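You operate a simulated robot arm through the tools that you are given. There is no shell and no other tool.

Carry out the task below with a simulated two-armed robot. There is one attempt and no reset: what you move stays moved.

## Task
Take the brown block on the top of stand five and put it away on the top of table five. Put one of the label cartons from the top of stand five on the press five low shelf. Take the red tube and leave it in the green tray. Take the dark filter from the top of table five and put it on the middle shelf of the oil rack. Put the spindle from the table end by the waste box in the grey tray. Stack the wheel marked "W 235" from the top of table five on top of the wheel that says "W 127". Fetch the small wheel from the top of table five and set it on the upper shelf of the oil rack. Put one of the cartons from the top of table five on the bottom shelf of the cooling rack. Put the label block marked "BROWN 24" from the top of table six on the top of stand six and the label block marked "WHITE 24" on the top of the small cabinet. Put the small copper ring on the top of table seven away on the press six ledge. Put the grease pump on the top of table seven away on the middle shelf of the oil rack. Do these in any order. Set down upright: brown block, label carton, dark filter, spindle, carton.

It is judged by the outcome, as a careful person would: the job done as asked, and still so three seconds after it is handed in. It fails if anything else is knocked over, pushed out of place, dropped, spilled or broken.

## Robot
Two 6-joint arms with two-finger grippers on one trunk, on a base that drives. Base frame: it is fixed to the floor where the robot stands at the start and does not move with it; the origin is under the middle of the robot, x ahead of it, y to its left, z up. Readings come in m, degrees, newtons and seconds.
The left shoulder is at the start at [0.07, 0.176, 0.915], the right one opposite. With the tool pointing down near the work surface each hand reaches from about 0.46 to 0.8 m from the robot's upright axis, wherever it stands, measured 20 degrees to its own side. Places, roughly: bottom shelf of the cooling rack [0, -2.5, 0.4]; brown block [-3.25, -1, 0.75]; carton [-3.25, 0.5, 1]; dark filter [-3.75, -0.5, 1]; grease pump [-0.25, 5.25, 1]; green tray [-4, -0.25, 0.75]; grey tray (26x31x8 cm) [-2.4, 1.9, 0.9]; label block [-2, 2.25, 0.75]; label carton [-3, -1, 0.75]; middle shelf of the oil rack [-5.9, -1.6, 0.7]; press five low shelf (15x29 cm) [-5.18, 0.48, 0.86]; press six ledge (16x19 cm) [-3.42, 3.82, 1.04]; red tube (3x2x3 cm) [-3.6, -0.4, 0.9]; small copper ring [-1, 5, 0.75]; small wheel [-3.5, 0.5, 0.75]; spindle (13x13x18 cm) [-4, -0.7, 0.9]; top of stand six [-1.8, 1.6, 0.7]; top of table five [-3.6, -0.3, 0.9]; top of the small cabinet (17x30 cm) [-0.72, 5.5, 1.04]; upper shelf of the oil rack (81x16 cm) [-5.96, -1.64, 1.26]; wheel [-3.75, 0.5, 0.75]. Payload 2.45 kg a hand.
Tool frame (each hand has its own): the origin (TCP) lies between the finger pads and is the grasp point; the fingertips stand 0.026 m ahead of it; z points along the fingers, y is the line along which they close. Largest opening 0.096 m; the body of the gripper starts 0.069 m behind the TCP.
Orientation is told as [roll, pitch, yaw] about the base's x, y, z axes, in that order, counted from this pose: with the fingers straight down and closing along the base's y, the tool's x points along the base's -x, its y along +y and its z along -z.

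## Interface
- The arms move only by the tool play_rows. It takes "left_rows", "right_rows" or both (then of equal length, played together; a hand with none holds still); each is a list that holds one entry, the list of rows, each a list of 6 numbers: the shift along the base's x, y, z in m, then the turn, a rotation vector about the base's x, y, z in degrees. In form: [[[tx, ty, tz, ax, ay, az], ...]]. A call has 1 to 20 rows; each row is the pose to reach, as a shift and turn from the pose commanded when the call began. "left_jaw" and "right_jaw" are, for a hand that has rows, the opening, from 0 (shut) to 1 (fully open), set as the call begins (left out, the last holds). Each row takes 0.2 s and may step no farther than 0.05 m and 8.6 degrees from the row before; otherwise, or with a gripper value out of range, the whole call is refused. Where a pose cannot be reached the arm comes as near as it can. A force on the tool above 40 N (or 10 N above the force at the start of the call, whichever is more), or a blocked arm, ends the call early, and 0.2 s more pass. Each finger halts on what it meets, pressing with about 33 N; the grip force reading is that of the motor and also rises with nothing between the fingers. The clock runs only during rows and for 0.2 s after the last one: add rows that repeat a pose to give the fingers time. It gives the time, the measured TCP pose, the force on the tool (base axes), the opening and the grip force at its end, in the units of the frame above (readings bear some noise), with the torque about the TCP (base axes, N m) and any sound that the robot's microphone picked up.
- Cameras (640 x 400 px; columns grow to the right, rows downward): "scene" is now at [0.144, -0.0031, 1.2425]; the picture's right is [0.11, -0.99, 0.00], its down [-0.57, -0.06, -0.82] and it looks along [0.82, 0.09, -0.57] (base axes); focal length 272 px, centre (320, 200). "left" rides on the left gripper at [0.082, -0.003, -0.098] in its tool frame; the picture's right is [0.04, 1.00, 0.00], its down [-0.73, 0.03, -0.68] and it looks along [-0.68, 0.03, 0.73] (tool axes); focal length 256 px, centre (320, 200). "right" rides on the right gripper at [0.082, 0.003, -0.098] in its tool frame; the picture's right is [-0.04, 1.00, 0.00], its down [-0.73, -0.03, -0.68] and it looks along [-0.68, -0.03, 0.73] (tool axes); focal length 256 px, centre (320, 200). There is no depth. A picture from a camera that has moved, and an enlarged one, comes with that camera's place and axes in the base frame and with its lens. The place of the scene camera against the robot may be out by one fixed shift of up to 0.018 m in any direction.
- snapshot(camera): a new picture of that camera. It takes no simulated time.
- raise_lower(by): slides the trunk up (or, below 0, down) by that many m; the arms and the scene camera ride with it, the base frame stays. It gives what a move gives, with no picture.
- steer(legs): drives the robot by 1 to 6 legs, each [ahead, left, turn to the left] in m, m and degrees, along the robot's own axes; the way and the turn of a leg run together, so that a leg with both is an arc; at most 1.5 m and 180 degrees a leg. The arms and the cameras ride along, it lands a little off, and it stops where it bumps. It gives what a move gives.
- aim_head(pan, tilt): turns the head with the scene camera to pan (to the left, within 86 degrees either way) and tilt (down, from -29 to 69), counted from straight ahead of the robot. It gives what a move gives.
- close_up(camera, box): a new picture of the part [left, top, right, bottom] of that camera's present view, enlarged. It takes no simulated time.
- job_done(): hands the job in; it is judged then, once.

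Places have to be worked out from the pictures, the camera data and where the tool is seen. Open the grippers and draw the arms clear of the work before you hand the job in, unless the task says otherwise.

The tools are called after "Call:" as name(argument=value, ...) on one line, values as JSON. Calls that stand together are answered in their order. play_rows: Moves the arms, as the interface text tells. Its arguments: {"type":"object","properties":{"left_rows":{"type":"array","items":{"type":"array","items":{"type":"array","items":{"type":"number"}}}},"left_jaw":{"type":"number"},"right_rows":{"type":"array","items":{"type":"array","items":{"type":"array","items":{"type":"number"}}}},"right_jaw":{"type":"number"}},"required":[]} The other tools are called the same way: raise_lower (by) slides the trunk up or down; steer (legs) drives the base; aim_head (pan, tilt) turns the head that bears the scene camera; snapshot (camera) takes a picture; close_up (camera, box) takes an enlarged picture of a part of a camera's view; job_done () hands the job in.

At the start:

```text
t: 0.0
left_position: [0.5187, 0.264, 0.9558]
left_tcp_rot: [-0.1, -0.1, 0.0]
left_force: [0.5, 0.6, 0.0]
left_torque: [-0.01, 0.0, 0.02]
left_gripper_width: 0.0958
left_gripper_force: 0.0
right_position: [0.4659, -0.2267, 0.974]
right_tcp_rot: [0.0, 0.0, 0.0]
right_force: [-0.5, 0.0, 0.0]
right_torque: [-0.01, -0.06, 0.02]
right_gripper_width: 0.0958
right_gripper_force: 0.0
trunk travel left (down, up): [-0.4, 0.44]
robot x, y, heading: [-0.0037, -0.0007, 0.0]
head pan, tilt: [6.2, 34.9]
```

scene: 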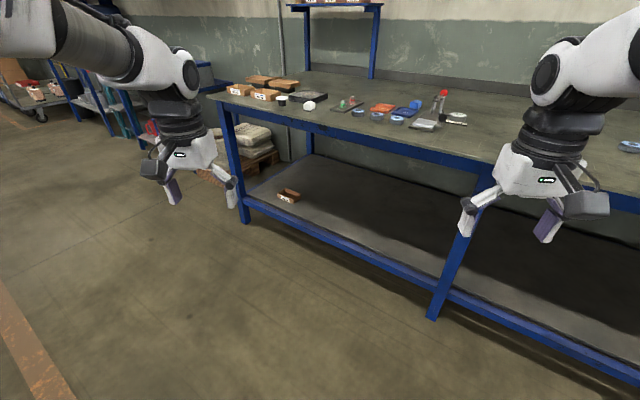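
right: 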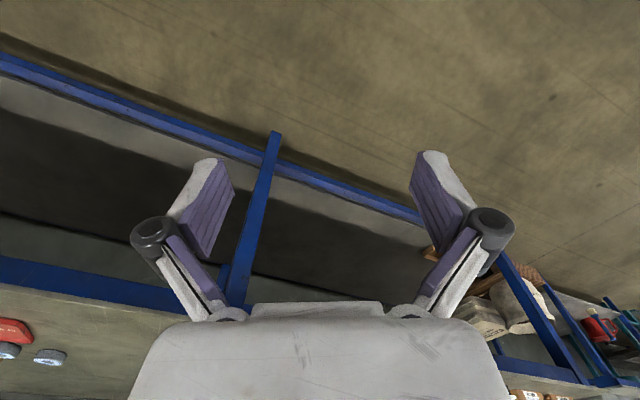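
left: 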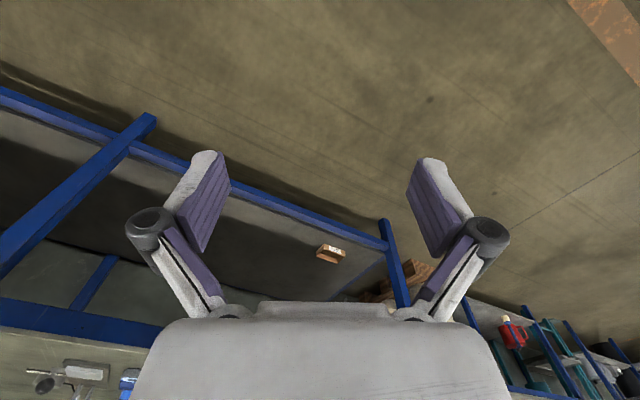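

I'll start by looking around from the start pose; the table ahead doesn't seem to be among the listed places, which are behind and to the left.

Call:
aim_head(pan=80, tilt=15)

Call:
snapshot(camera="scene")

Call:
aim_head(pan=-80, tilt=15)

Call:
snapshot(camera="scene")

```text
t: 1.5
left_position: [0.5199, 0.2628, 0.9555]
left_tcp_rot: [0.0, 0.1, 0.0]
left_force: [-0.1, 0.0, 0.2]
left_torque: [0.01, 0.0, 0.02]
left_gripper_width: 0.0963
left_gripper_force: 0.1
right_position: [0.4651, -0.2251, 0.9744]
right_tcp_rot: [0.1, -0.1, 0.1]
right_force: [-0.2, 0.5, 0.2]
right_torque: [-0.03, 0.06, 0.01]
right_gripper_width: 0.0961
right_gripper_force: 0.1
trunk travel left (down, up): [-0.4, 0.44]
robot x, y, heading: [-0.0004, -0.0026, 0.3]
head pan, tilt: [80.0, 15.0]
```

```text
taken
camera scene: at [0.0726, 0.0794, 1.2743], right [0.98, -0.17, 0.0], down [-0.05, -0.26, -0.97], along [0.17, 0.95, -0.26], focal length 272 px, centre (320, 200)
```

scene: 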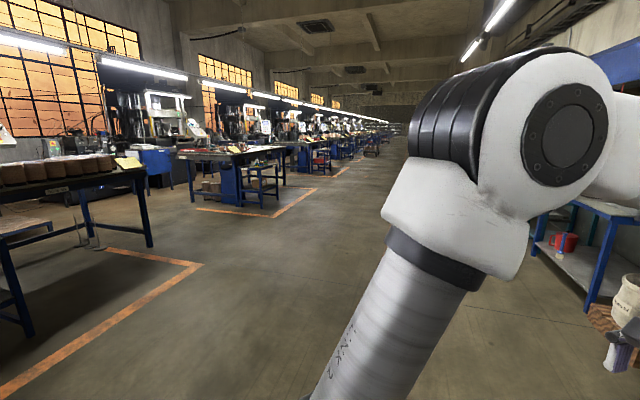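

```text
t: 3.9
left_position: [0.5188, 0.263, 0.9558]
left_tcp_rot: [-0.1, 0.0, 0.0]
left_force: [0.3, 0.1, 0.8]
left_torque: [0.03, 0.0, -0.01]
left_gripper_width: 0.096
left_gripper_force: 0.0
right_position: [0.4661, -0.226, 0.9724]
right_tcp_rot: [0.0, 0.0, 0.0]
right_force: [-0.3, -0.5, -0.1]
right_torque: [-0.05, 0.0, -0.02]
right_gripper_width: 0.096
right_gripper_force: 0.0
trunk travel left (down, up): [-0.4, 0.44]
robot x, y, heading: [0.0002, 0.002, 0.2]
head pan, tilt: [-80.0, 15.0]
```

```text
taken
camera scene: at [0.0726, -0.1046, 1.2743], right [-0.98, -0.17, 0.0], down [-0.05, 0.25, -0.97], along [0.17, -0.95, -0.26], focal length 272 px, centre (320, 200)
```

scene: 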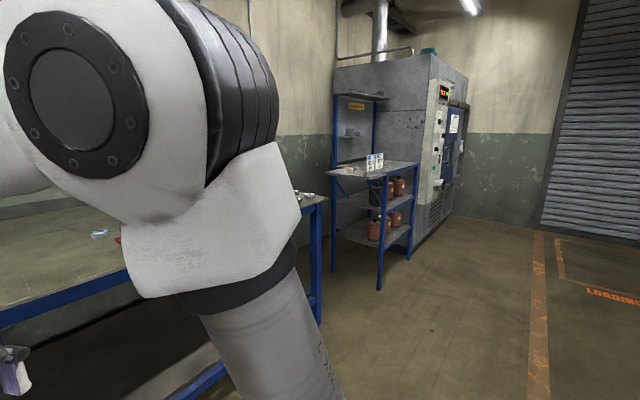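

The cooling rack is visible to the right, beside the oven, and the work cells lie to the left and behind. The table edge ahead is about 1.05 m off, so I can turn in place and look at the other half.

Call:
steer(legs=[[0, 0, 180]])

Call:
aim_head(pan=0, tilt=15)

Call:
snapshot(camera="scene")

Call:
aim_head(pan=50, tilt=15)

Call:
snapshot(camera="scene")

Call:
aim_head(pan=-50, tilt=15)

Call:
snapshot(camera="scene")

```text
t: 11.8
left_position: [-0.5028, -0.2945, 0.9554]
left_tcp_rot: [-0.1, 0.0, -176.4]
left_force: [0.4, 0.0, 1.0]
left_torque: [0.02, 0.04, 0.0]
left_gripper_width: 0.0961
left_gripper_force: 0.0
right_position: [-0.4783, 0.1963, 0.9741]
right_tcp_rot: [0.1, 0.0, -176.5]
right_force: [0.0, 0.1, 0.4]
right_torque: [0.0, 0.0, 0.02]
right_gripper_width: 0.0963
right_gripper_force: 0.0
trunk travel left (down, up): [-0.4, 0.44]
robot x, y, heading: [0.0033, 0.0025, -176.3]
head pan, tilt: [-80.0, 15.0]
```

```text
t: 13.3
left_position: [-0.5022, -0.2955, 0.955]
left_tcp_rot: [0.0, 0.0, -176.4]
left_force: [0.8, -1.0, -0.9]
left_torque: [-0.02, 0.02, 0.0]
left_gripper_width: 0.0961
left_gripper_force: 0.0
right_position: [-0.4792, 0.1944, 0.9734]
right_tcp_rot: [-0.1, 0.0, -176.4]
right_force: [-0.3, 0.3, 0.0]
right_torque: [-0.03, -0.01, -0.01]
right_gripper_width: 0.0958
right_gripper_force: 0.0
trunk travel left (down, up): [-0.4, 0.44]
robot x, y, heading: [0.0004, -0.0013, -176.2]
head pan, tilt: [0.0, 15.0]
```

```text
taken
camera scene: at [-0.1373, -0.0214, 1.2743], right [-0.06, 1.0, 0.0], down [0.26, 0.02, -0.97], along [-0.96, -0.06, -0.26], focal length 272 px, centre (320, 200)
```

scene: 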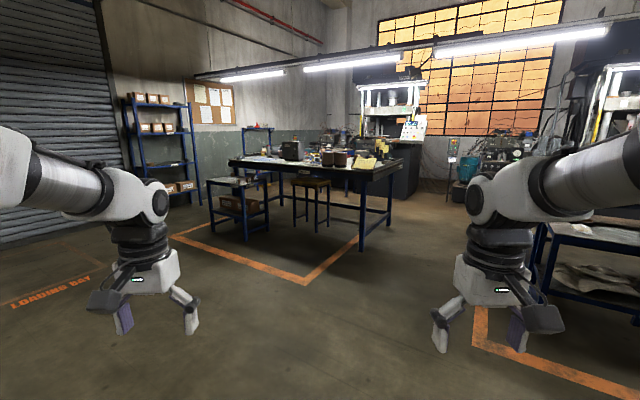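

```text
t: 14.5
left_position: [-0.5024, -0.2955, 0.9561]
left_tcp_rot: [0.0, 0.0, -176.4]
left_force: [0.8, -1.5, -0.7]
left_torque: [0.01, -0.04, 0.0]
left_gripper_width: 0.096
left_gripper_force: 0.1
right_position: [-0.4782, 0.1958, 0.9748]
right_tcp_rot: [0.0, 0.0, -176.4]
right_force: [0.1, 0.1, 0.1]
right_torque: [0.03, 0.0, 0.01]
right_gripper_width: 0.0958
right_gripper_force: 0.0
trunk travel left (down, up): [-0.4, 0.44]
robot x, y, heading: [-0.0009, 0.0021, -176.4]
head pan, tilt: [50.0, 15.0]
```

```text
taken
camera scene: at [-0.0996, -0.0908, 1.2743], right [-0.8, 0.59, 0.0], down [0.15, 0.21, -0.97], along [-0.57, -0.78, -0.26], focal length 272 px, centre (320, 200)
```

scene: 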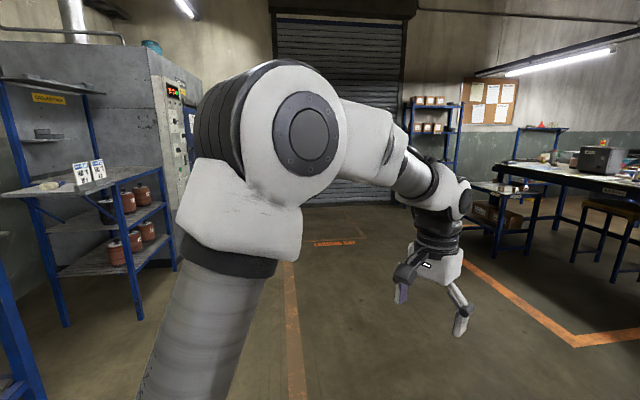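

```text
t: 16.3
left_position: [-0.5011, -0.2946, 0.9563]
left_tcp_rot: [-0.1, 0.1, -176.6]
left_force: [0.0, 0.0, 0.2]
left_torque: [0.02, 0.0, -0.03]
left_gripper_width: 0.0963
left_gripper_force: 0.0
right_position: [-0.4769, 0.1964, 0.9745]
right_tcp_rot: [0.0, 0.0, -176.4]
right_force: [0.8, -0.5, -0.6]
right_torque: [0.02, -0.01, 0.04]
right_gripper_width: 0.0959
right_gripper_force: 0.0
trunk travel left (down, up): [-0.4, 0.44]
robot x, y, heading: [-0.0029, -0.0014, -176.2]
head pan, tilt: [-50.0, 15.0]
```

```text
taken
camera scene: at [-0.1085, 0.0519, 1.2743], right [0.72, 0.69, 0.0], down [0.18, -0.19, -0.97], along [-0.67, 0.7, -0.26], focal length 272 px, centre (320, 200)
```

scene: 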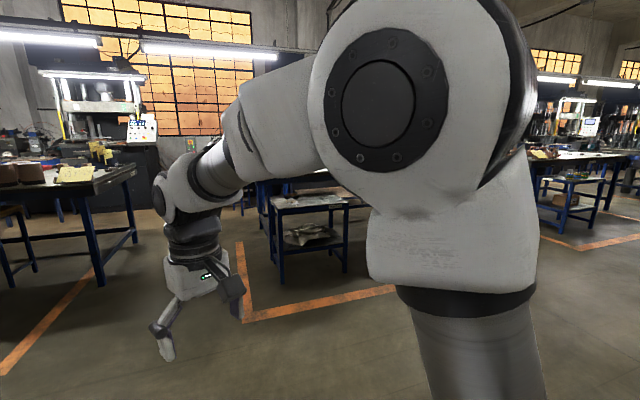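

The cell-five table with its stand and stool is straight ahead, with the oil rack far-left and the press behind. I'll look closely from here before driving nearer.

Call:
aim_head(pan=0, tilt=10)

Call:
close_up(camera="scene", box=[190, 110, 430, 260])

Call:
close_up(camera="scene", box=[100, 70, 300, 195])

```text
t: 17.4
left_position: [-0.5021, -0.2954, 0.9563]
left_tcp_rot: [-0.1, 0.0, -176.4]
left_force: [0.0, 0.2, -0.2]
left_torque: [0.04, 0.0, 0.0]
left_gripper_width: 0.0959
left_gripper_force: 0.0
right_position: [-0.4794, 0.1966, 0.9736]
right_tcp_rot: [0.0, 0.1, -176.3]
right_force: [-0.7, 0.0, 0.4]
right_torque: [0.03, -0.02, -0.01]
right_gripper_width: 0.0961
right_gripper_force: 0.1
trunk travel left (down, up): [-0.4, 0.44]
robot x, y, heading: [-0.0021, 0.0028, -176.4]
head pan, tilt: [0.0, 10.0]
```

```text
2.67 times, centred on (310, 185) of scene
camera zoom: at [-0.1369, -0.0214, 1.2825], right [-0.06, 1.0, 0.0], down [0.17, 0.01, -0.98], along [-0.98, -0.06, -0.17], focal length 724 px, centre (347, 240)
```

zoom: 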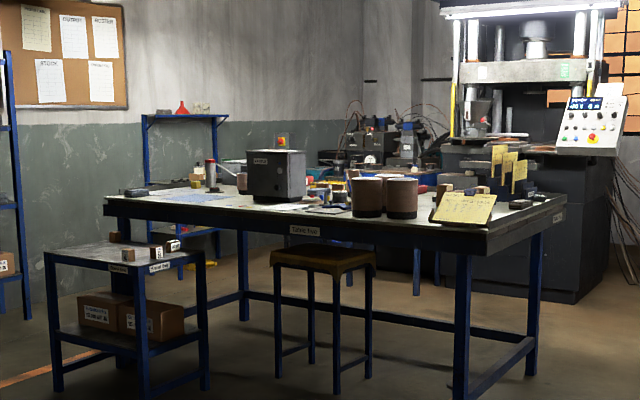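

```text
3.20 times, centred on (200, 132) of scene
camera zoom: at [-0.1369, -0.0214, 1.2825], right [-0.06, 1.0, 0.0], down [0.17, 0.01, -0.98], along [-0.98, -0.06, -0.17], focal length 869 px, centre (704, 416)
```

zoom: 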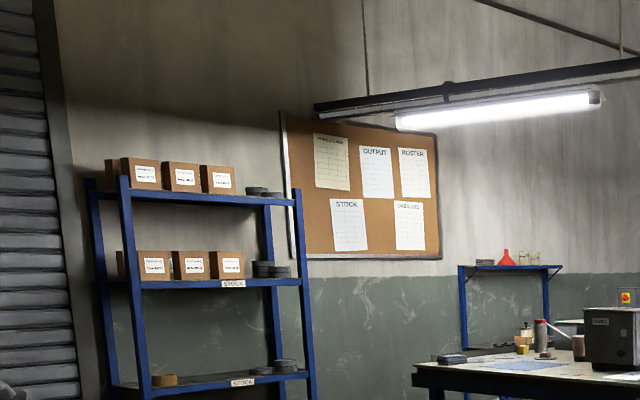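

The oil rack is the blue frame with the red funnel, and the table looks rotated roughly 24°. I'll raise the trunk for a higher view and drive closer.

Call:
steer(legs=[[1.2, 0.3, 0]])

Call:
raise_lower(by=0.43)

Call:
aim_head(pan=0, tilt=25)

Call:
snapshot(camera="scene")

Call:
close_up(camera="scene", box=[100, 80, 320, 218])

Call:
close_up(camera="scene", box=[280, 80, 500, 218])

```text
t: 23.7
left_position: [-1.686, -0.6575, 0.9562]
left_tcp_rot: [-0.1, 0.0, -176.5]
left_force: [0.8, -0.7, -0.7]
left_torque: [-0.05, 0.01, -0.01]
left_gripper_width: 0.0959
left_gripper_force: 0.0
right_position: [-1.6609, -0.1646, 0.9734]
right_tcp_rot: [0.0, 0.0, -176.5]
right_force: [-0.2, -0.4, -0.7]
right_torque: [0.0, 0.01, 0.01]
right_gripper_width: 0.0963
right_gripper_force: 0.0
trunk travel left (down, up): [-0.4, 0.44]
robot x, y, heading: [-1.1829, -0.3608, -176.6]
head pan, tilt: [0.0, 10.0]
```

```text
refused: 0.43 is not a number from -0.4 to 0.4
```

```text
t: 24.5
left_position: [-1.6853, -0.6557, 0.9562]
left_tcp_rot: [0.0, 0.0, -176.6]
left_force: [-1.3, -0.3, -0.4]
left_torque: [0.0, 0.0, 0.02]
left_gripper_width: 0.096
left_gripper_force: 0.1
right_position: [-1.6609, -0.1635, 0.974]
right_tcp_rot: [0.0, 0.0, -176.5]
right_force: [-0.5, 0.0, 0.1]
right_torque: [-0.01, 0.0, -0.01]
right_gripper_width: 0.0962
right_gripper_force: 0.2
trunk travel left (down, up): [-0.4, 0.44]
robot x, y, heading: [-1.1843, -0.3635, -176.3]
head pan, tilt: [0.0, 25.0]
```

```text
taken
camera scene: at [-1.3189, -0.383, 1.2582], right [-0.06, 1.0, 0.0], down [0.42, 0.03, -0.91], along [-0.9, -0.05, -0.42], focal length 272 px, centre (320, 200)
```

scene: 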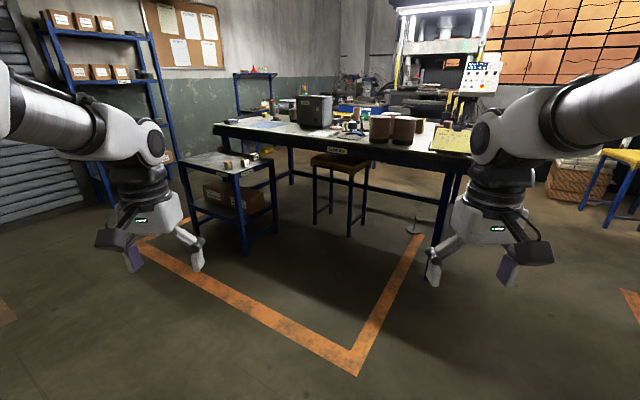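

```text
2.90 times, centred on (210, 149) of scene
camera zoom: at [-1.3189, -0.383, 1.2582], right [-0.06, 1.0, 0.0], down [0.42, 0.03, -0.91], along [-0.9, -0.05, -0.42], focal length 787 px, centre (639, 348)
```

zoom: 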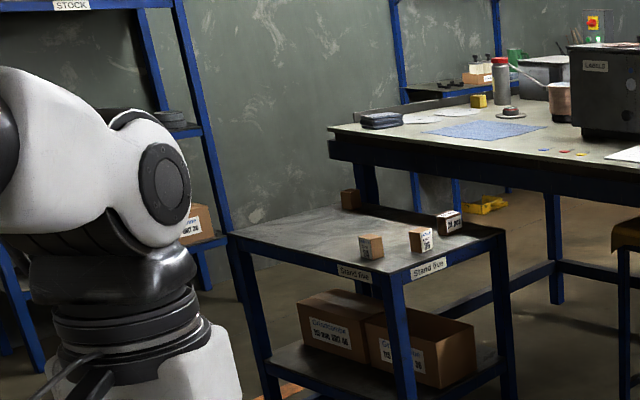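

```text
2.90 times, centred on (390, 149) of scene
camera zoom: at [-1.3189, -0.383, 1.2582], right [-0.06, 1.0, 0.0], down [0.42, 0.03, -0.91], along [-0.9, -0.05, -0.42], focal length 787 px, centre (117, 348)
```

zoom: 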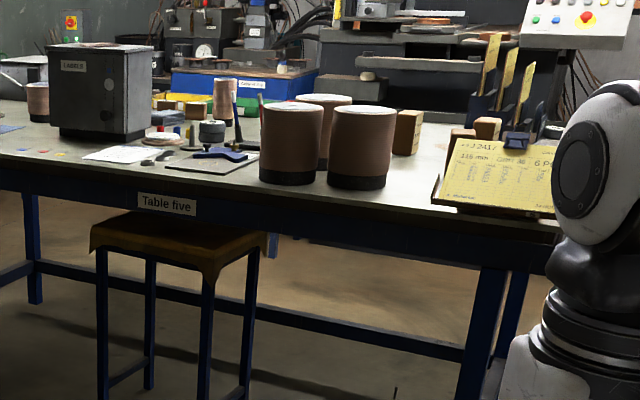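

I see stand five with label cartons and a plain block, and the cluttered table. I'll raise the trunk for a view from above.

Call:
raise_lower(by=0.4)

Call:
snapshot(camera="scene")

Call:
close_up(camera="scene", box=[120, 140, 330, 271])

Call:
close_up(camera="scene", box=[280, 100, 490, 231])

```text
t: 28.3
left_position: [-1.686, -0.6568, 1.3563]
left_tcp_rot: [-0.1, 0.0, -176.5]
left_force: [1.4, 0.2, -0.2]
left_torque: [-0.01, 0.02, -0.04]
left_gripper_width: 0.096
left_gripper_force: 0.0
right_position: [-1.6607, -0.1649, 1.3746]
right_tcp_rot: [0.0, 0.0, -176.5]
right_force: [0.3, 0.5, 0.0]
right_torque: [0.0, -0.03, -0.01]
right_gripper_width: 0.0959
right_gripper_force: 0.0
trunk travel left (down, up): [-0.8, 0.04]
robot x, y, heading: [-1.1842, -0.3652, -176.6]
head pan, tilt: [0.0, 25.0]
```

```text
taken
camera scene: at [-1.3191, -0.3831, 1.6581], right [-0.06, 1.0, 0.0], down [0.42, 0.03, -0.91], along [-0.9, -0.05, -0.42], focal length 272 px, centre (320, 200)
```

scene: 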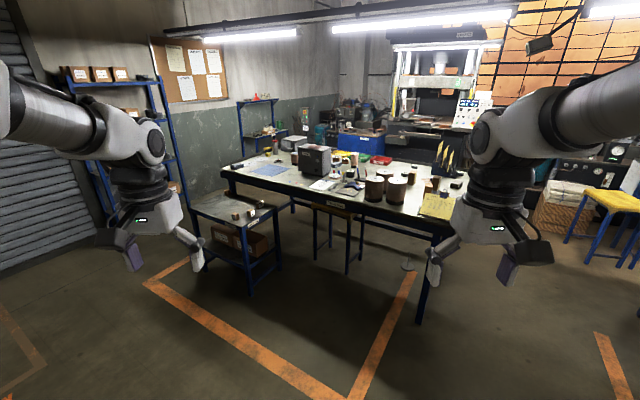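

```text
3.05 times, centred on (225, 206) of scene
camera zoom: at [-1.3191, -0.3831, 1.6581], right [-0.06, 1.0, 0.0], down [0.42, 0.03, -0.91], along [-0.9, -0.05, -0.42], focal length 828 px, centre (610, 183)
```

zoom: 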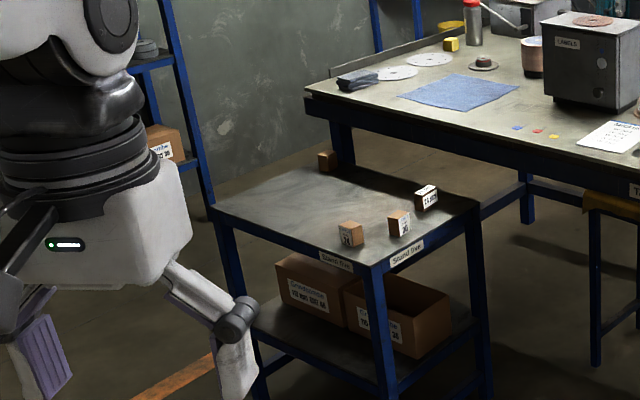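

```text
3.05 times, centred on (385, 166) of scene
camera zoom: at [-1.3191, -0.3831, 1.6581], right [-0.06, 1.0, 0.0], down [0.42, 0.03, -0.91], along [-0.9, -0.05, -0.42], focal length 828 px, centre (122, 305)
```

zoom: 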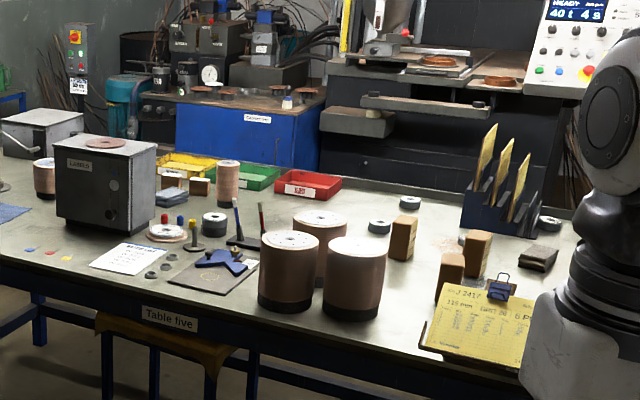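

The table carries cartons, wheels, small trays, and a clipboard. I'll zoom in harder on each part of the table to identify the labelled items.

Call:
close_up(camera="scene", box=[380, 140, 480, 202])

Call:
close_up(camera="scene", box=[310, 145, 390, 195])

Call:
close_up(camera="scene", box=[220, 130, 320, 192])

```text
6.40 times, centred on (430, 171) of scene
camera zoom: at [-1.3191, -0.3831, 1.6581], right [-0.06, 1.0, 0.0], down [0.42, 0.03, -0.91], along [-0.9, -0.05, -0.42], focal length 1738 px, centre (-384, 386)
```

zoom: 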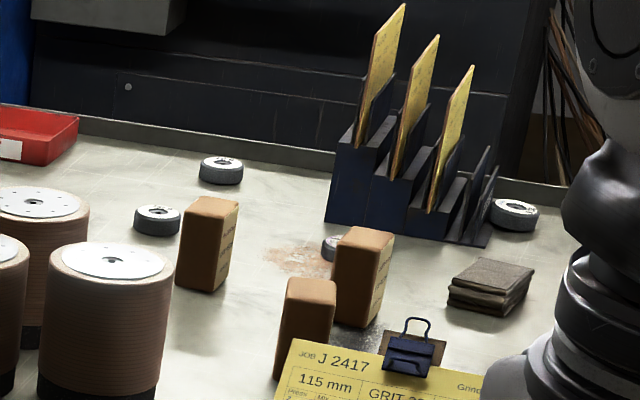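

```text
8.00 times, centred on (350, 170) of scene
camera zoom: at [-1.3191, -0.3831, 1.6581], right [-0.06, 1.0, 0.0], down [0.42, 0.03, -0.91], along [-0.9, -0.05, -0.42], focal length 2172 px, centre (80, 440)
```

zoom: 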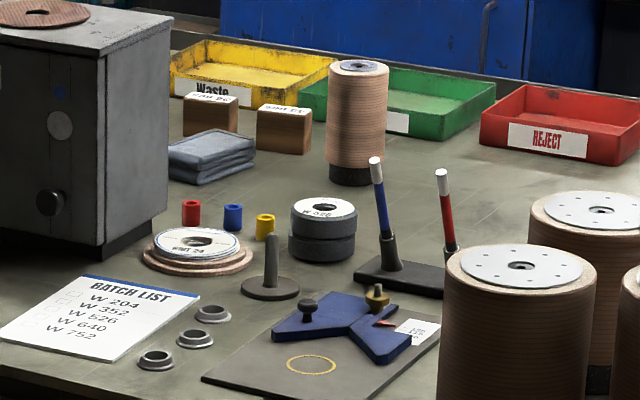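

```text
6.40 times, centred on (270, 161) of scene
camera zoom: at [-1.3191, -0.3831, 1.6581], right [-0.06, 1.0, 0.0], down [0.42, 0.03, -0.91], along [-0.9, -0.05, -0.42], focal length 1738 px, centre (640, 450)
```

zoom: 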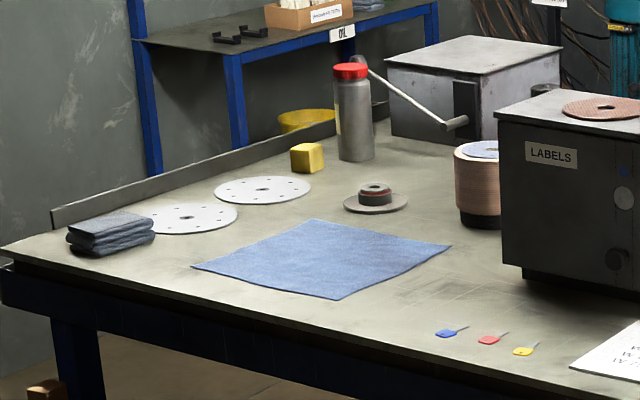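

Let me zoom on stand five's blocks and on the items behind the LABELS box.

Call:
close_up(camera="scene", box=[200, 185, 280, 235])

Call:
close_up(camera="scene", box=[230, 90, 330, 152])

Call:
aim_head(pan=0, tilt=69)

Call:
snapshot(camera="scene")

```text
8.00 times, centred on (240, 210) of scene
camera zoom: at [-1.3191, -0.3831, 1.6581], right [-0.06, 1.0, 0.0], down [0.42, 0.03, -0.91], along [-0.9, -0.05, -0.42], focal length 2172 px, centre (960, 120)
```

zoom: 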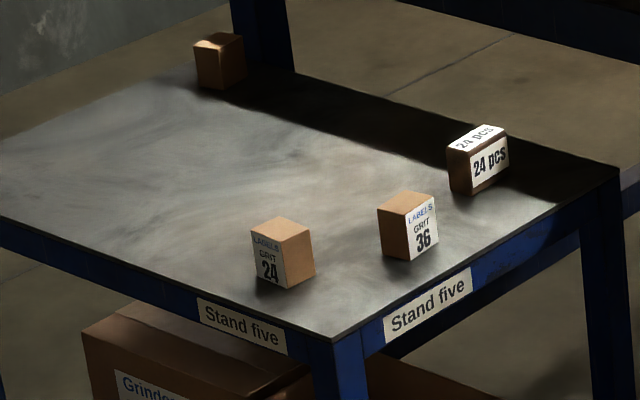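

```text
6.40 times, centred on (280, 121) of scene
camera zoom: at [-1.3191, -0.3831, 1.6581], right [-0.06, 1.0, 0.0], down [0.42, 0.03, -0.91], along [-0.9, -0.05, -0.42], focal length 1738 px, centre (576, 706)
```

zoom: 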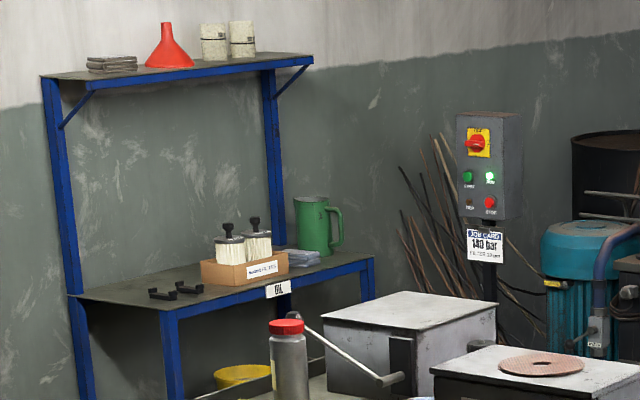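

```text
t: 29.4
left_position: [-1.6858, -0.6562, 1.3559]
left_tcp_rot: [0.0, 0.0, -176.5]
left_force: [0.0, 0.0, 0.0]
left_torque: [0.01, 0.04, 0.0]
left_gripper_width: 0.096
left_gripper_force: 0.0
right_position: [-1.6602, -0.1647, 1.374]
right_tcp_rot: [0.0, 0.1, -176.5]
right_force: [-0.8, -0.5, -0.4]
right_torque: [0.02, 0.01, -0.04]
right_gripper_width: 0.0962
right_gripper_force: 0.0
trunk travel left (down, up): [-0.8, 0.04]
robot x, y, heading: [-1.1851, -0.3604, -176.4]
head pan, tilt: [0.0, 68.8]
```

```text
taken
camera scene: at [-1.2829, -0.3809, 1.5987], right [-0.06, 1.0, 0.0], down [0.93, 0.06, -0.36], along [-0.36, -0.02, -0.93], focal length 272 px, centre (320, 200)
```

scene: 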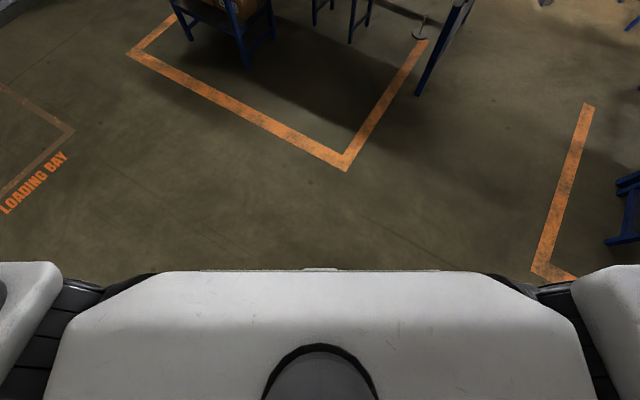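

Stand five holds two "LABELS GRIT" cartons, a "24 pcs" piece and one plain brown block at the back corner. I drive around to the stand's near side, arms held high, facing it square.

Call:
steer(legs=[[0.3, 1.0, 0], [0, 0, -30], [0.87, 0.55, 0]])

Call:
aim_head(pan=0, tilt=45)

Call:
snapshot(camera="scene")

Call:
snapshot(camera="left")

Call:
snapshot(camera="right")

```text
t: 41.3
left_position: [-3.0472, -1.4643, 1.3571]
left_tcp_rot: [-0.1, -0.2, 152.2]
left_force: [0.7, 0.0, -0.3]
left_torque: [0.01, 0.01, 0.03]
left_gripper_width: 0.0962
left_gripper_force: 0.2
right_position: [-2.7726, -1.0565, 1.3755]
right_tcp_rot: [-0.1, 0.0, 152.2]
right_force: [0.8, -0.3, -0.4]
right_torque: [-0.01, 0.0, 0.01]
right_gripper_width: 0.0958
right_gripper_force: 0.0
trunk travel left (down, up): [-0.8, 0.04]
robot x, y, heading: [-2.4703, -1.4709, 152.1]
head pan, tilt: [0.0, 68.8]
```

```text
t: 42.2
left_position: [-3.0484, -1.4649, 1.3562]
left_tcp_rot: [-0.1, 0.1, 152.1]
left_force: [1.0, 0.1, 0.1]
left_torque: [0.02, 0.02, 0.03]
left_gripper_width: 0.0959
left_gripper_force: 0.1
right_position: [-2.7738, -1.0573, 1.3741]
right_tcp_rot: [0.0, 0.1, 152.2]
right_force: [0.2, -0.4, 0.0]
right_torque: [0.02, -0.01, -0.02]
right_gripper_width: 0.096
right_gripper_force: 0.1
trunk travel left (down, up): [-0.8, 0.04]
robot x, y, heading: [-2.4692, -1.473, 152.3]
head pan, tilt: [0.0, 45.0]
```

```text
taken
camera scene: at [-2.5772, -1.4245, 1.6274], right [0.47, 0.88, 0.0], down [0.63, -0.33, -0.71], along [-0.62, 0.33, -0.71], focal length 272 px, centre (320, 200)
```

scene: 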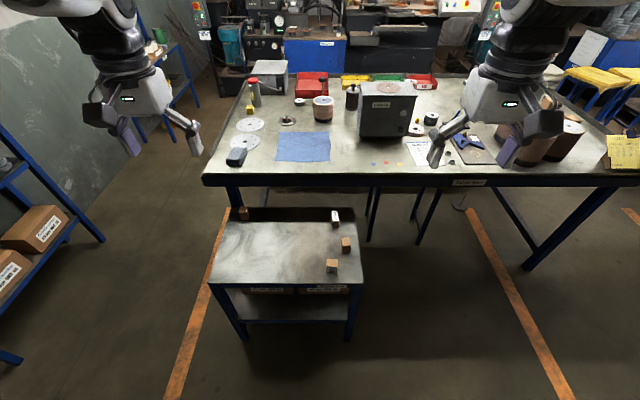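

```text
taken
camera left: at [-2.9768, -1.4995, 1.4536], right [-0.43, -0.9, 0.0], down [-0.66, 0.32, 0.68], along [-0.61, 0.29, -0.73], focal length 256 px, centre (320, 200)
```

left: 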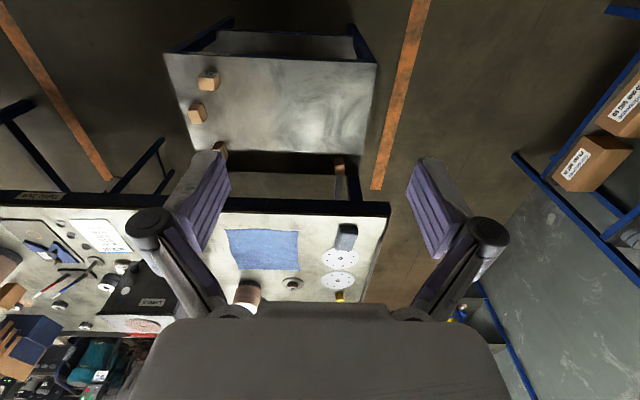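

```text
taken
camera right: at [-2.702, -1.0979, 1.4732], right [-0.5, -0.87, 0.0], down [-0.64, 0.37, 0.68], along [-0.59, 0.34, -0.73], focal length 256 px, centre (320, 200)
```

right: 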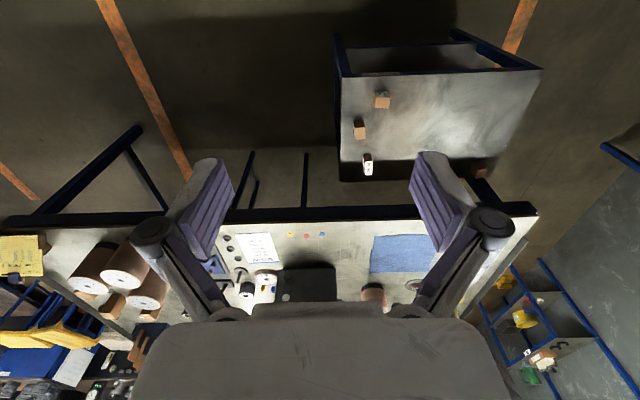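

The three label pieces and the plain block sit on the stand. I'll zoom in from here to discriminate which one is the "brown block".

Call:
close_up(camera="scene", box=[220, 190, 300, 240])

Call:
close_up(camera="scene", box=[300, 200, 380, 290])

Call:
close_up(camera="scene", box=[200, 60, 360, 180])

Call:
close_up(camera="scene", box=[340, 60, 500, 180])

Call:
close_up(camera="right", box=[340, 60, 500, 180])

```text
8.00 times, centred on (260, 215) of scene
camera zoom: at [-2.5772, -1.4245, 1.6274], right [0.47, 0.88, 0.0], down [0.63, -0.33, -0.71], along [-0.62, 0.33, -0.71], focal length 2172 px, centre (800, 80)
```

zoom: 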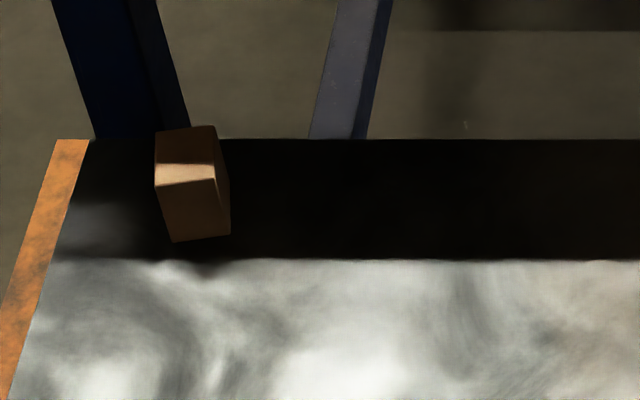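

```text
4.44 times, centred on (340, 245) of scene
camera zoom: at [-2.5772, -1.4245, 1.6274], right [0.47, 0.88, 0.0], down [0.63, -0.33, -0.71], along [-0.62, 0.33, -0.71], focal length 1207 px, centre (231, 0)
```

zoom: 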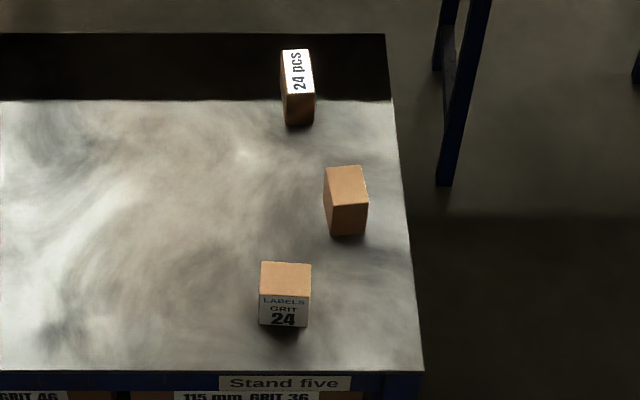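

```text
3.33 times, centred on (280, 120) of scene
camera zoom: at [-2.5772, -1.4245, 1.6274], right [0.47, 0.88, 0.0], down [0.63, -0.33, -0.71], along [-0.62, 0.33, -0.71], focal length 905 px, centre (453, 467)
```

zoom: 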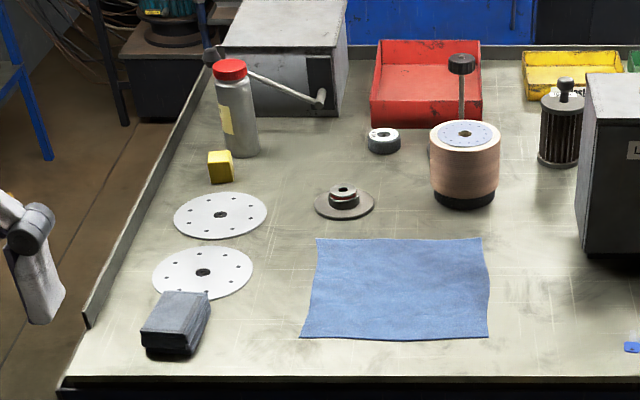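

```text
3.33 times, centred on (420, 120) of scene
camera zoom: at [-2.5772, -1.4245, 1.6274], right [0.47, 0.88, 0.0], down [0.63, -0.33, -0.71], along [-0.62, 0.33, -0.71], focal length 905 px, centre (-13, 467)
```

zoom: 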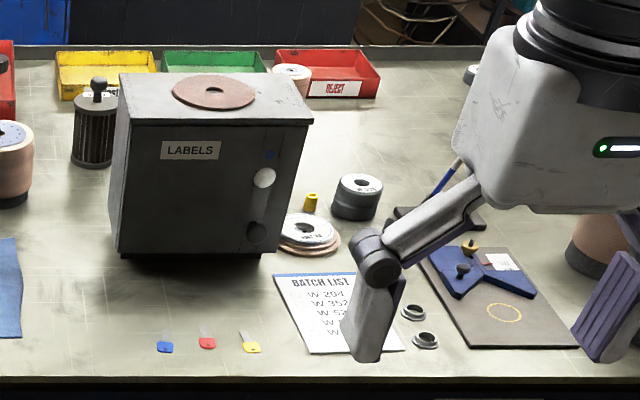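

```text
3.33 times, centred on (420, 120) of right
camera zoom: at [-2.702, -1.0979, 1.4732], right [-0.5, -0.87, 0.0], down [-0.64, 0.37, 0.68], along [-0.59, 0.34, -0.73], focal length 853 px, centre (-13, 467)
```

zoom: 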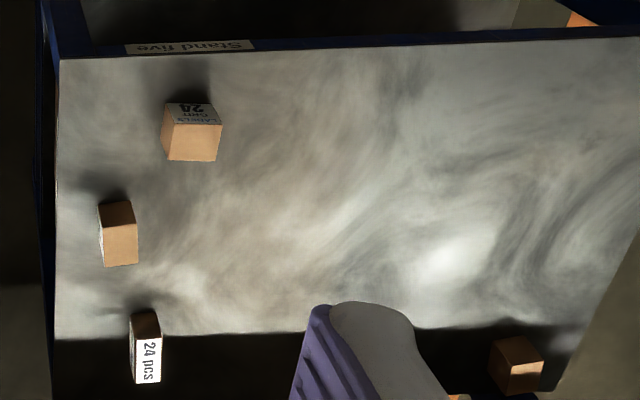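

Dark filter (pleated cylinder with a knob), the spindle (rod with a knob, at about [-3.94, -0.69], top 1.036) and table height ≈0.856, stand height ≈0.64 are now established. I'll move nearer to the stand and lower the trunk to look at the blocks with the wrist cameras.

Call:
steer(legs=[[0.2, 0.0, 0]])

Call:
raise_lower(by=-0.4)

Call:
snapshot(camera="left")

Call:
snapshot(camera="right")

Call:
snapshot(camera="scene")

```text
t: 43.7
left_position: [-3.22, -1.377, 1.3582]
left_tcp_rot: [0.0, -0.2, 152.5]
left_force: [-0.2, 0.0, 0.1]
left_torque: [0.03, 0.02, 0.04]
left_gripper_width: 0.0961
left_gripper_force: 0.0
right_position: [-2.9462, -0.9686, 1.3759]
right_tcp_rot: [0.0, -0.1, 152.5]
right_force: [-0.8, -0.3, 0.4]
right_torque: [0.01, 0.05, 0.0]
right_gripper_width: 0.096
right_gripper_force: 0.1
trunk travel left (down, up): [-0.8, 0.04]
robot x, y, heading: [-2.6395, -1.3831, 152.5]
head pan, tilt: [0.0, 45.0]
```

```text
t: 47.6
left_position: [-3.2233, -1.3765, 0.9564]
left_tcp_rot: [0.0, 0.0, 152.5]
left_force: [0.1, 0.1, 0.3]
left_torque: [0.01, 0.02, -0.01]
left_gripper_width: 0.0963
left_gripper_force: 0.1
right_position: [-2.9497, -0.9671, 0.974]
right_tcp_rot: [0.0, 0.1, 152.6]
right_force: [-0.1, -0.1, 0.4]
right_torque: [-0.02, 0.02, -0.01]
right_gripper_width: 0.0961
right_gripper_force: 0.0
trunk travel left (down, up): [-0.4, 0.44]
robot x, y, heading: [-2.6396, -1.3804, 152.4]
head pan, tilt: [0.0, 45.0]
```

```text
taken
camera left: at [-3.1501, -1.4111, 1.0539], right [-0.43, -0.91, 0.0], down [-0.66, 0.31, 0.68], along [-0.62, 0.29, -0.73], focal length 256 px, centre (320, 200)
```

left: 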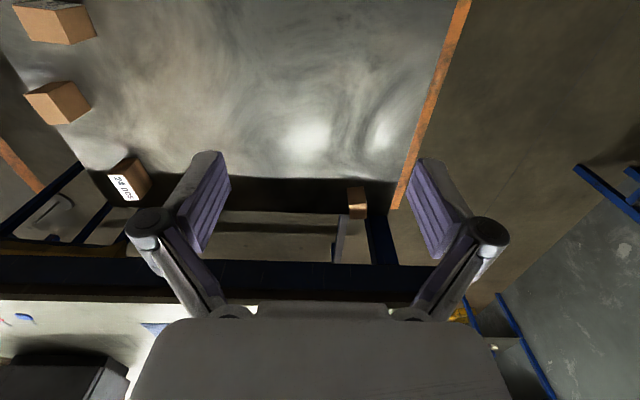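

```text
taken
camera right: at [-2.8774, -1.0081, 1.0734], right [-0.5, -0.87, 0.0], down [-0.64, 0.36, 0.68], along [-0.59, 0.34, -0.73], focal length 256 px, centre (320, 200)
```

right: 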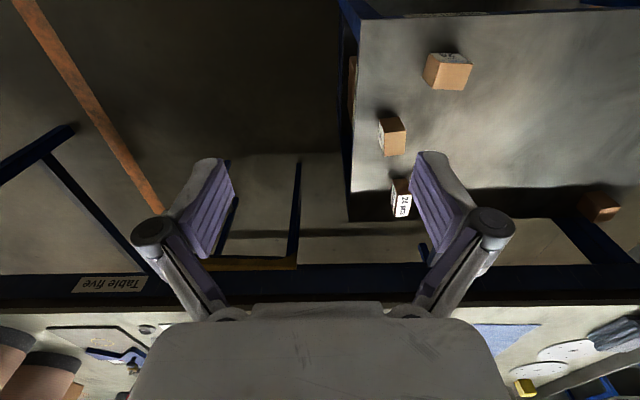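

```text
taken
camera scene: at [-2.7511, -1.3341, 1.2276], right [0.46, 0.89, 0.0], down [0.63, -0.33, -0.71], along [-0.63, 0.33, -0.71], focal length 272 px, centre (320, 200)
```

scene: 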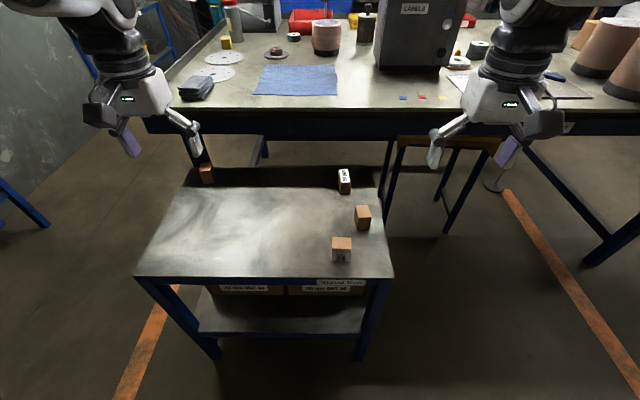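

Zoom in on the plain block and the "24 pcs" block from the wrist cameras to judge their faces.

Call:
close_up(camera="left", box=[320, 170, 400, 230])

Call:
close_up(camera="left", box=[90, 140, 170, 210])

Call:
close_up(camera="scene", box=[310, 155, 390, 275])

```text
6.67 times, centred on (360, 200) of left
camera zoom: at [-3.1501, -1.4111, 1.0539], right [-0.43, -0.91, 0.0], down [-0.66, 0.31, 0.68], along [-0.62, 0.29, -0.73], focal length 1707 px, centre (53, 200)
```

zoom: 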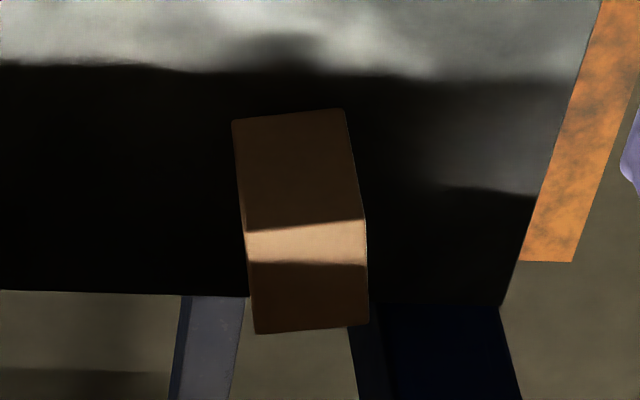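

```text
5.71 times, centred on (130, 175) of left
camera zoom: at [-3.1501, -1.4111, 1.0539], right [-0.43, -0.91, 0.0], down [-0.66, 0.31, 0.68], along [-0.62, 0.29, -0.73], focal length 1463 px, centre (1406, 343)
```

zoom: 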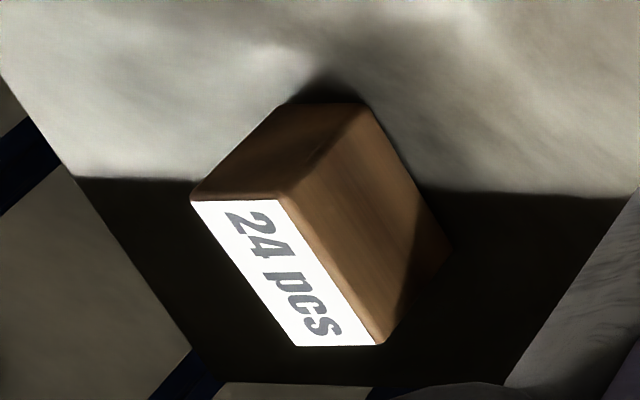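

```text
3.33 times, centred on (350, 215) of scene
camera zoom: at [-2.7511, -1.3341, 1.2276], right [0.46, 0.89, 0.0], down [0.63, -0.33, -0.71], along [-0.63, 0.33, -0.71], focal length 905 px, centre (220, 150)
```

zoom: 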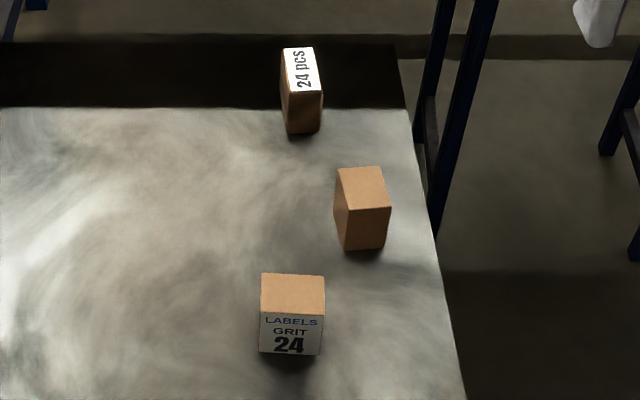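

The "24 pcs" piece is a dark wood-brown block exactly at the listed spot, while the plain one has the same carton texture as the label cartons (label turned away). So the "24 pcs" block is the brown block: triangulated at (-3.268,-0.978), top 0.706, 2.7 cm wide across direction 67°. I lower the trunk a bit and bring the right hand above it.

Call:
raise_lower(by=-0.12)

Call:
play_rows(right_rows=[[[-0.045, -0.002, 0, 0, 0, 1], [-0.09, -0.003, 0, 0, 0, 2], [-0.135, -0.005, 0, 0, 0, 3], [-0.18, -0.006, 0, 0, 0, 4], [-0.225, -0.008, 0, 0, 0, 5], [-0.27, -0.009, 0, 0, 0, 5], [-0.318, -0.011, 0, 0, 0, 5], [-0.318, -0.011, 0, 0, 0, 5]]], right_jaw=0.8)

Call:
snapshot(camera="right")

Call:
snapshot(camera="scene")

```text
t: 49.1
left_position: [-3.2225, -1.3778, 0.836]
left_tcp_rot: [0.1, -0.1, 152.5]
left_force: [0.9, -0.9, 0.4]
left_torque: [-0.01, -0.01, -0.02]
left_gripper_width: 0.0961
left_gripper_force: 0.1
right_position: [-2.9488, -0.9674, 0.8542]
right_tcp_rot: [0.0, 0.0, 152.5]
right_force: [-0.5, 0.3, 0.4]
right_torque: [0.01, 0.03, 0.0]
right_gripper_width: 0.0961
right_gripper_force: 0.0
trunk travel left (down, up): [-0.28, 0.56]
robot x, y, heading: [-2.6384, -1.3871, 152.3]
head pan, tilt: [0.0, 45.0]
```

```text
t: 50.9
left_position: [-3.2229, -1.3764, 0.8372]
left_tcp_rot: [0.0, 0.0, 152.5]
left_force: [-0.1, 0.1, -0.3]
left_torque: [0.02, 0.01, -0.01]
left_gripper_width: 0.0962
left_gripper_force: 0.1
right_position: [-3.2143, -0.9758, 0.8328]
right_tcp_rot: [0.0, 0.0, 157.5]
right_force: [-0.5, 0.1, -0.2]
right_torque: [-0.01, 0.02, 0.03]
right_gripper_width: 0.0769
right_gripper_force: 0.1
right hand out of reach, approached as far as the arm can: row 6, 7, 8
trunk travel left (down, up): [-0.28, 0.56]
robot x, y, heading: [-2.6416, -1.3842, 152.3]
head pan, tilt: [0.0, 45.0]
```

```text
taken
camera right: at [-3.1396, -1.0103, 0.9324], right [-0.42, -0.91, 0.0], down [-0.67, 0.31, 0.68], along [-0.62, 0.28, -0.73], focal length 256 px, centre (320, 200)
```

right: 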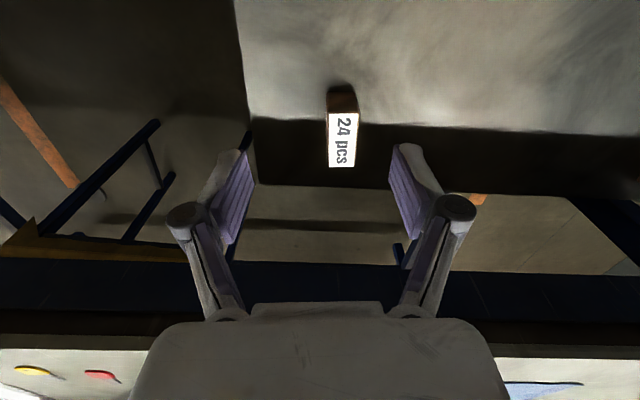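

```text
taken
camera scene: at [-2.7512, -1.334, 1.1074], right [0.46, 0.89, 0.0], down [0.63, -0.33, -0.71], along [-0.63, 0.33, -0.71], focal length 272 px, centre (320, 200)
```

scene: 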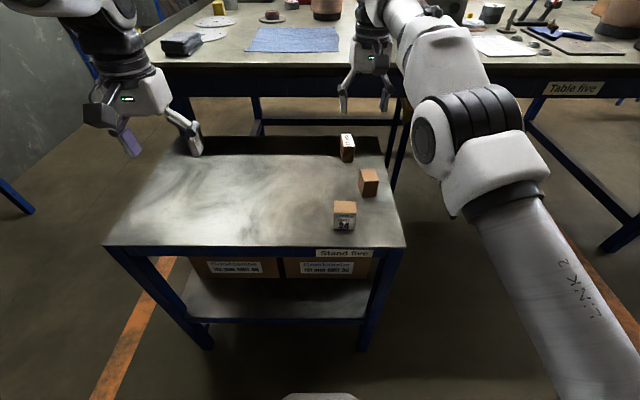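

The arm ran out of reach about 5 cm short, so the base must come nearer. Let me check the clearance between the base and the stand by looking straight down first.

Call:
aim_head(pan=0, tilt=69)

Call:
snapshot(camera="scene")

Call:
aim_head(pan=60, tilt=69)

Call:
snapshot(camera="scene")

```text
t: 51.8
left_position: [-3.2224, -1.3766, 0.8352]
left_tcp_rot: [0.0, 0.1, 152.5]
left_force: [0.8, 0.2, 0.0]
left_torque: [-0.01, 0.02, 0.04]
left_gripper_width: 0.096
left_gripper_force: 0.0
right_position: [-3.2156, -0.9758, 0.8346]
right_tcp_rot: [0.0, 0.0, 157.5]
right_force: [0.6, 0.0, 0.4]
right_torque: [0.04, 0.0, 0.02]
right_gripper_width: 0.0766
right_gripper_force: 0.0
trunk travel left (down, up): [-0.28, 0.56]
robot x, y, heading: [-2.6401, -1.3783, 152.7]
head pan, tilt: [0.0, 68.8]
```

```text
taken
camera scene: at [-2.7287, -1.3457, 1.0787], right [0.46, 0.89, 0.0], down [0.83, -0.43, -0.36], along [-0.32, 0.17, -0.93], focal length 272 px, centre (320, 200)
```

scene: 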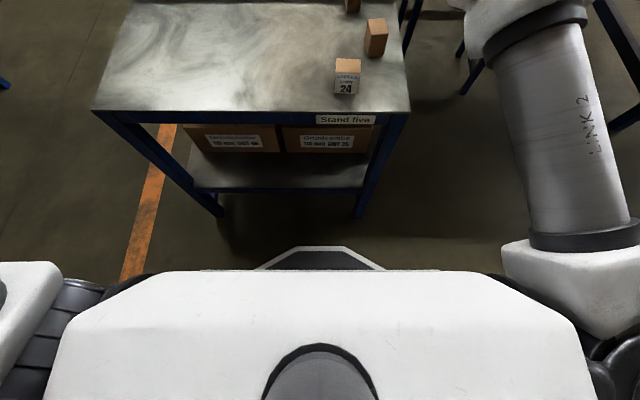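

```text
t: 53.0
left_position: [-3.2227, -1.3762, 0.8367]
left_tcp_rot: [0.0, 0.0, 152.6]
left_force: [-0.2, 0.0, 0.3]
left_torque: [-0.02, 0.0, -0.01]
left_gripper_width: 0.096
left_gripper_force: 0.1
right_position: [-3.2151, -0.9761, 0.8335]
right_tcp_rot: [0.0, 0.0, 157.5]
right_force: [-0.6, 0.2, 0.2]
right_torque: [0.02, -0.02, -0.02]
right_gripper_width: 0.0769
right_gripper_force: 0.1
trunk travel left (down, up): [-0.28, 0.56]
robot x, y, heading: [-2.642, -1.384, 152.3]
head pan, tilt: [60.0, 68.8]
```

```text
taken
camera scene: at [-2.7262, -1.4016, 1.0787], right [-0.54, 0.84, 0.0], down [0.79, 0.5, -0.36], along [-0.31, -0.19, -0.93], focal length 272 px, centre (320, 200)
```

scene: 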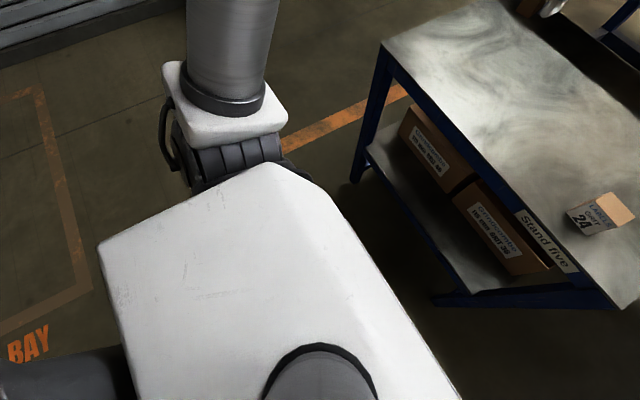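

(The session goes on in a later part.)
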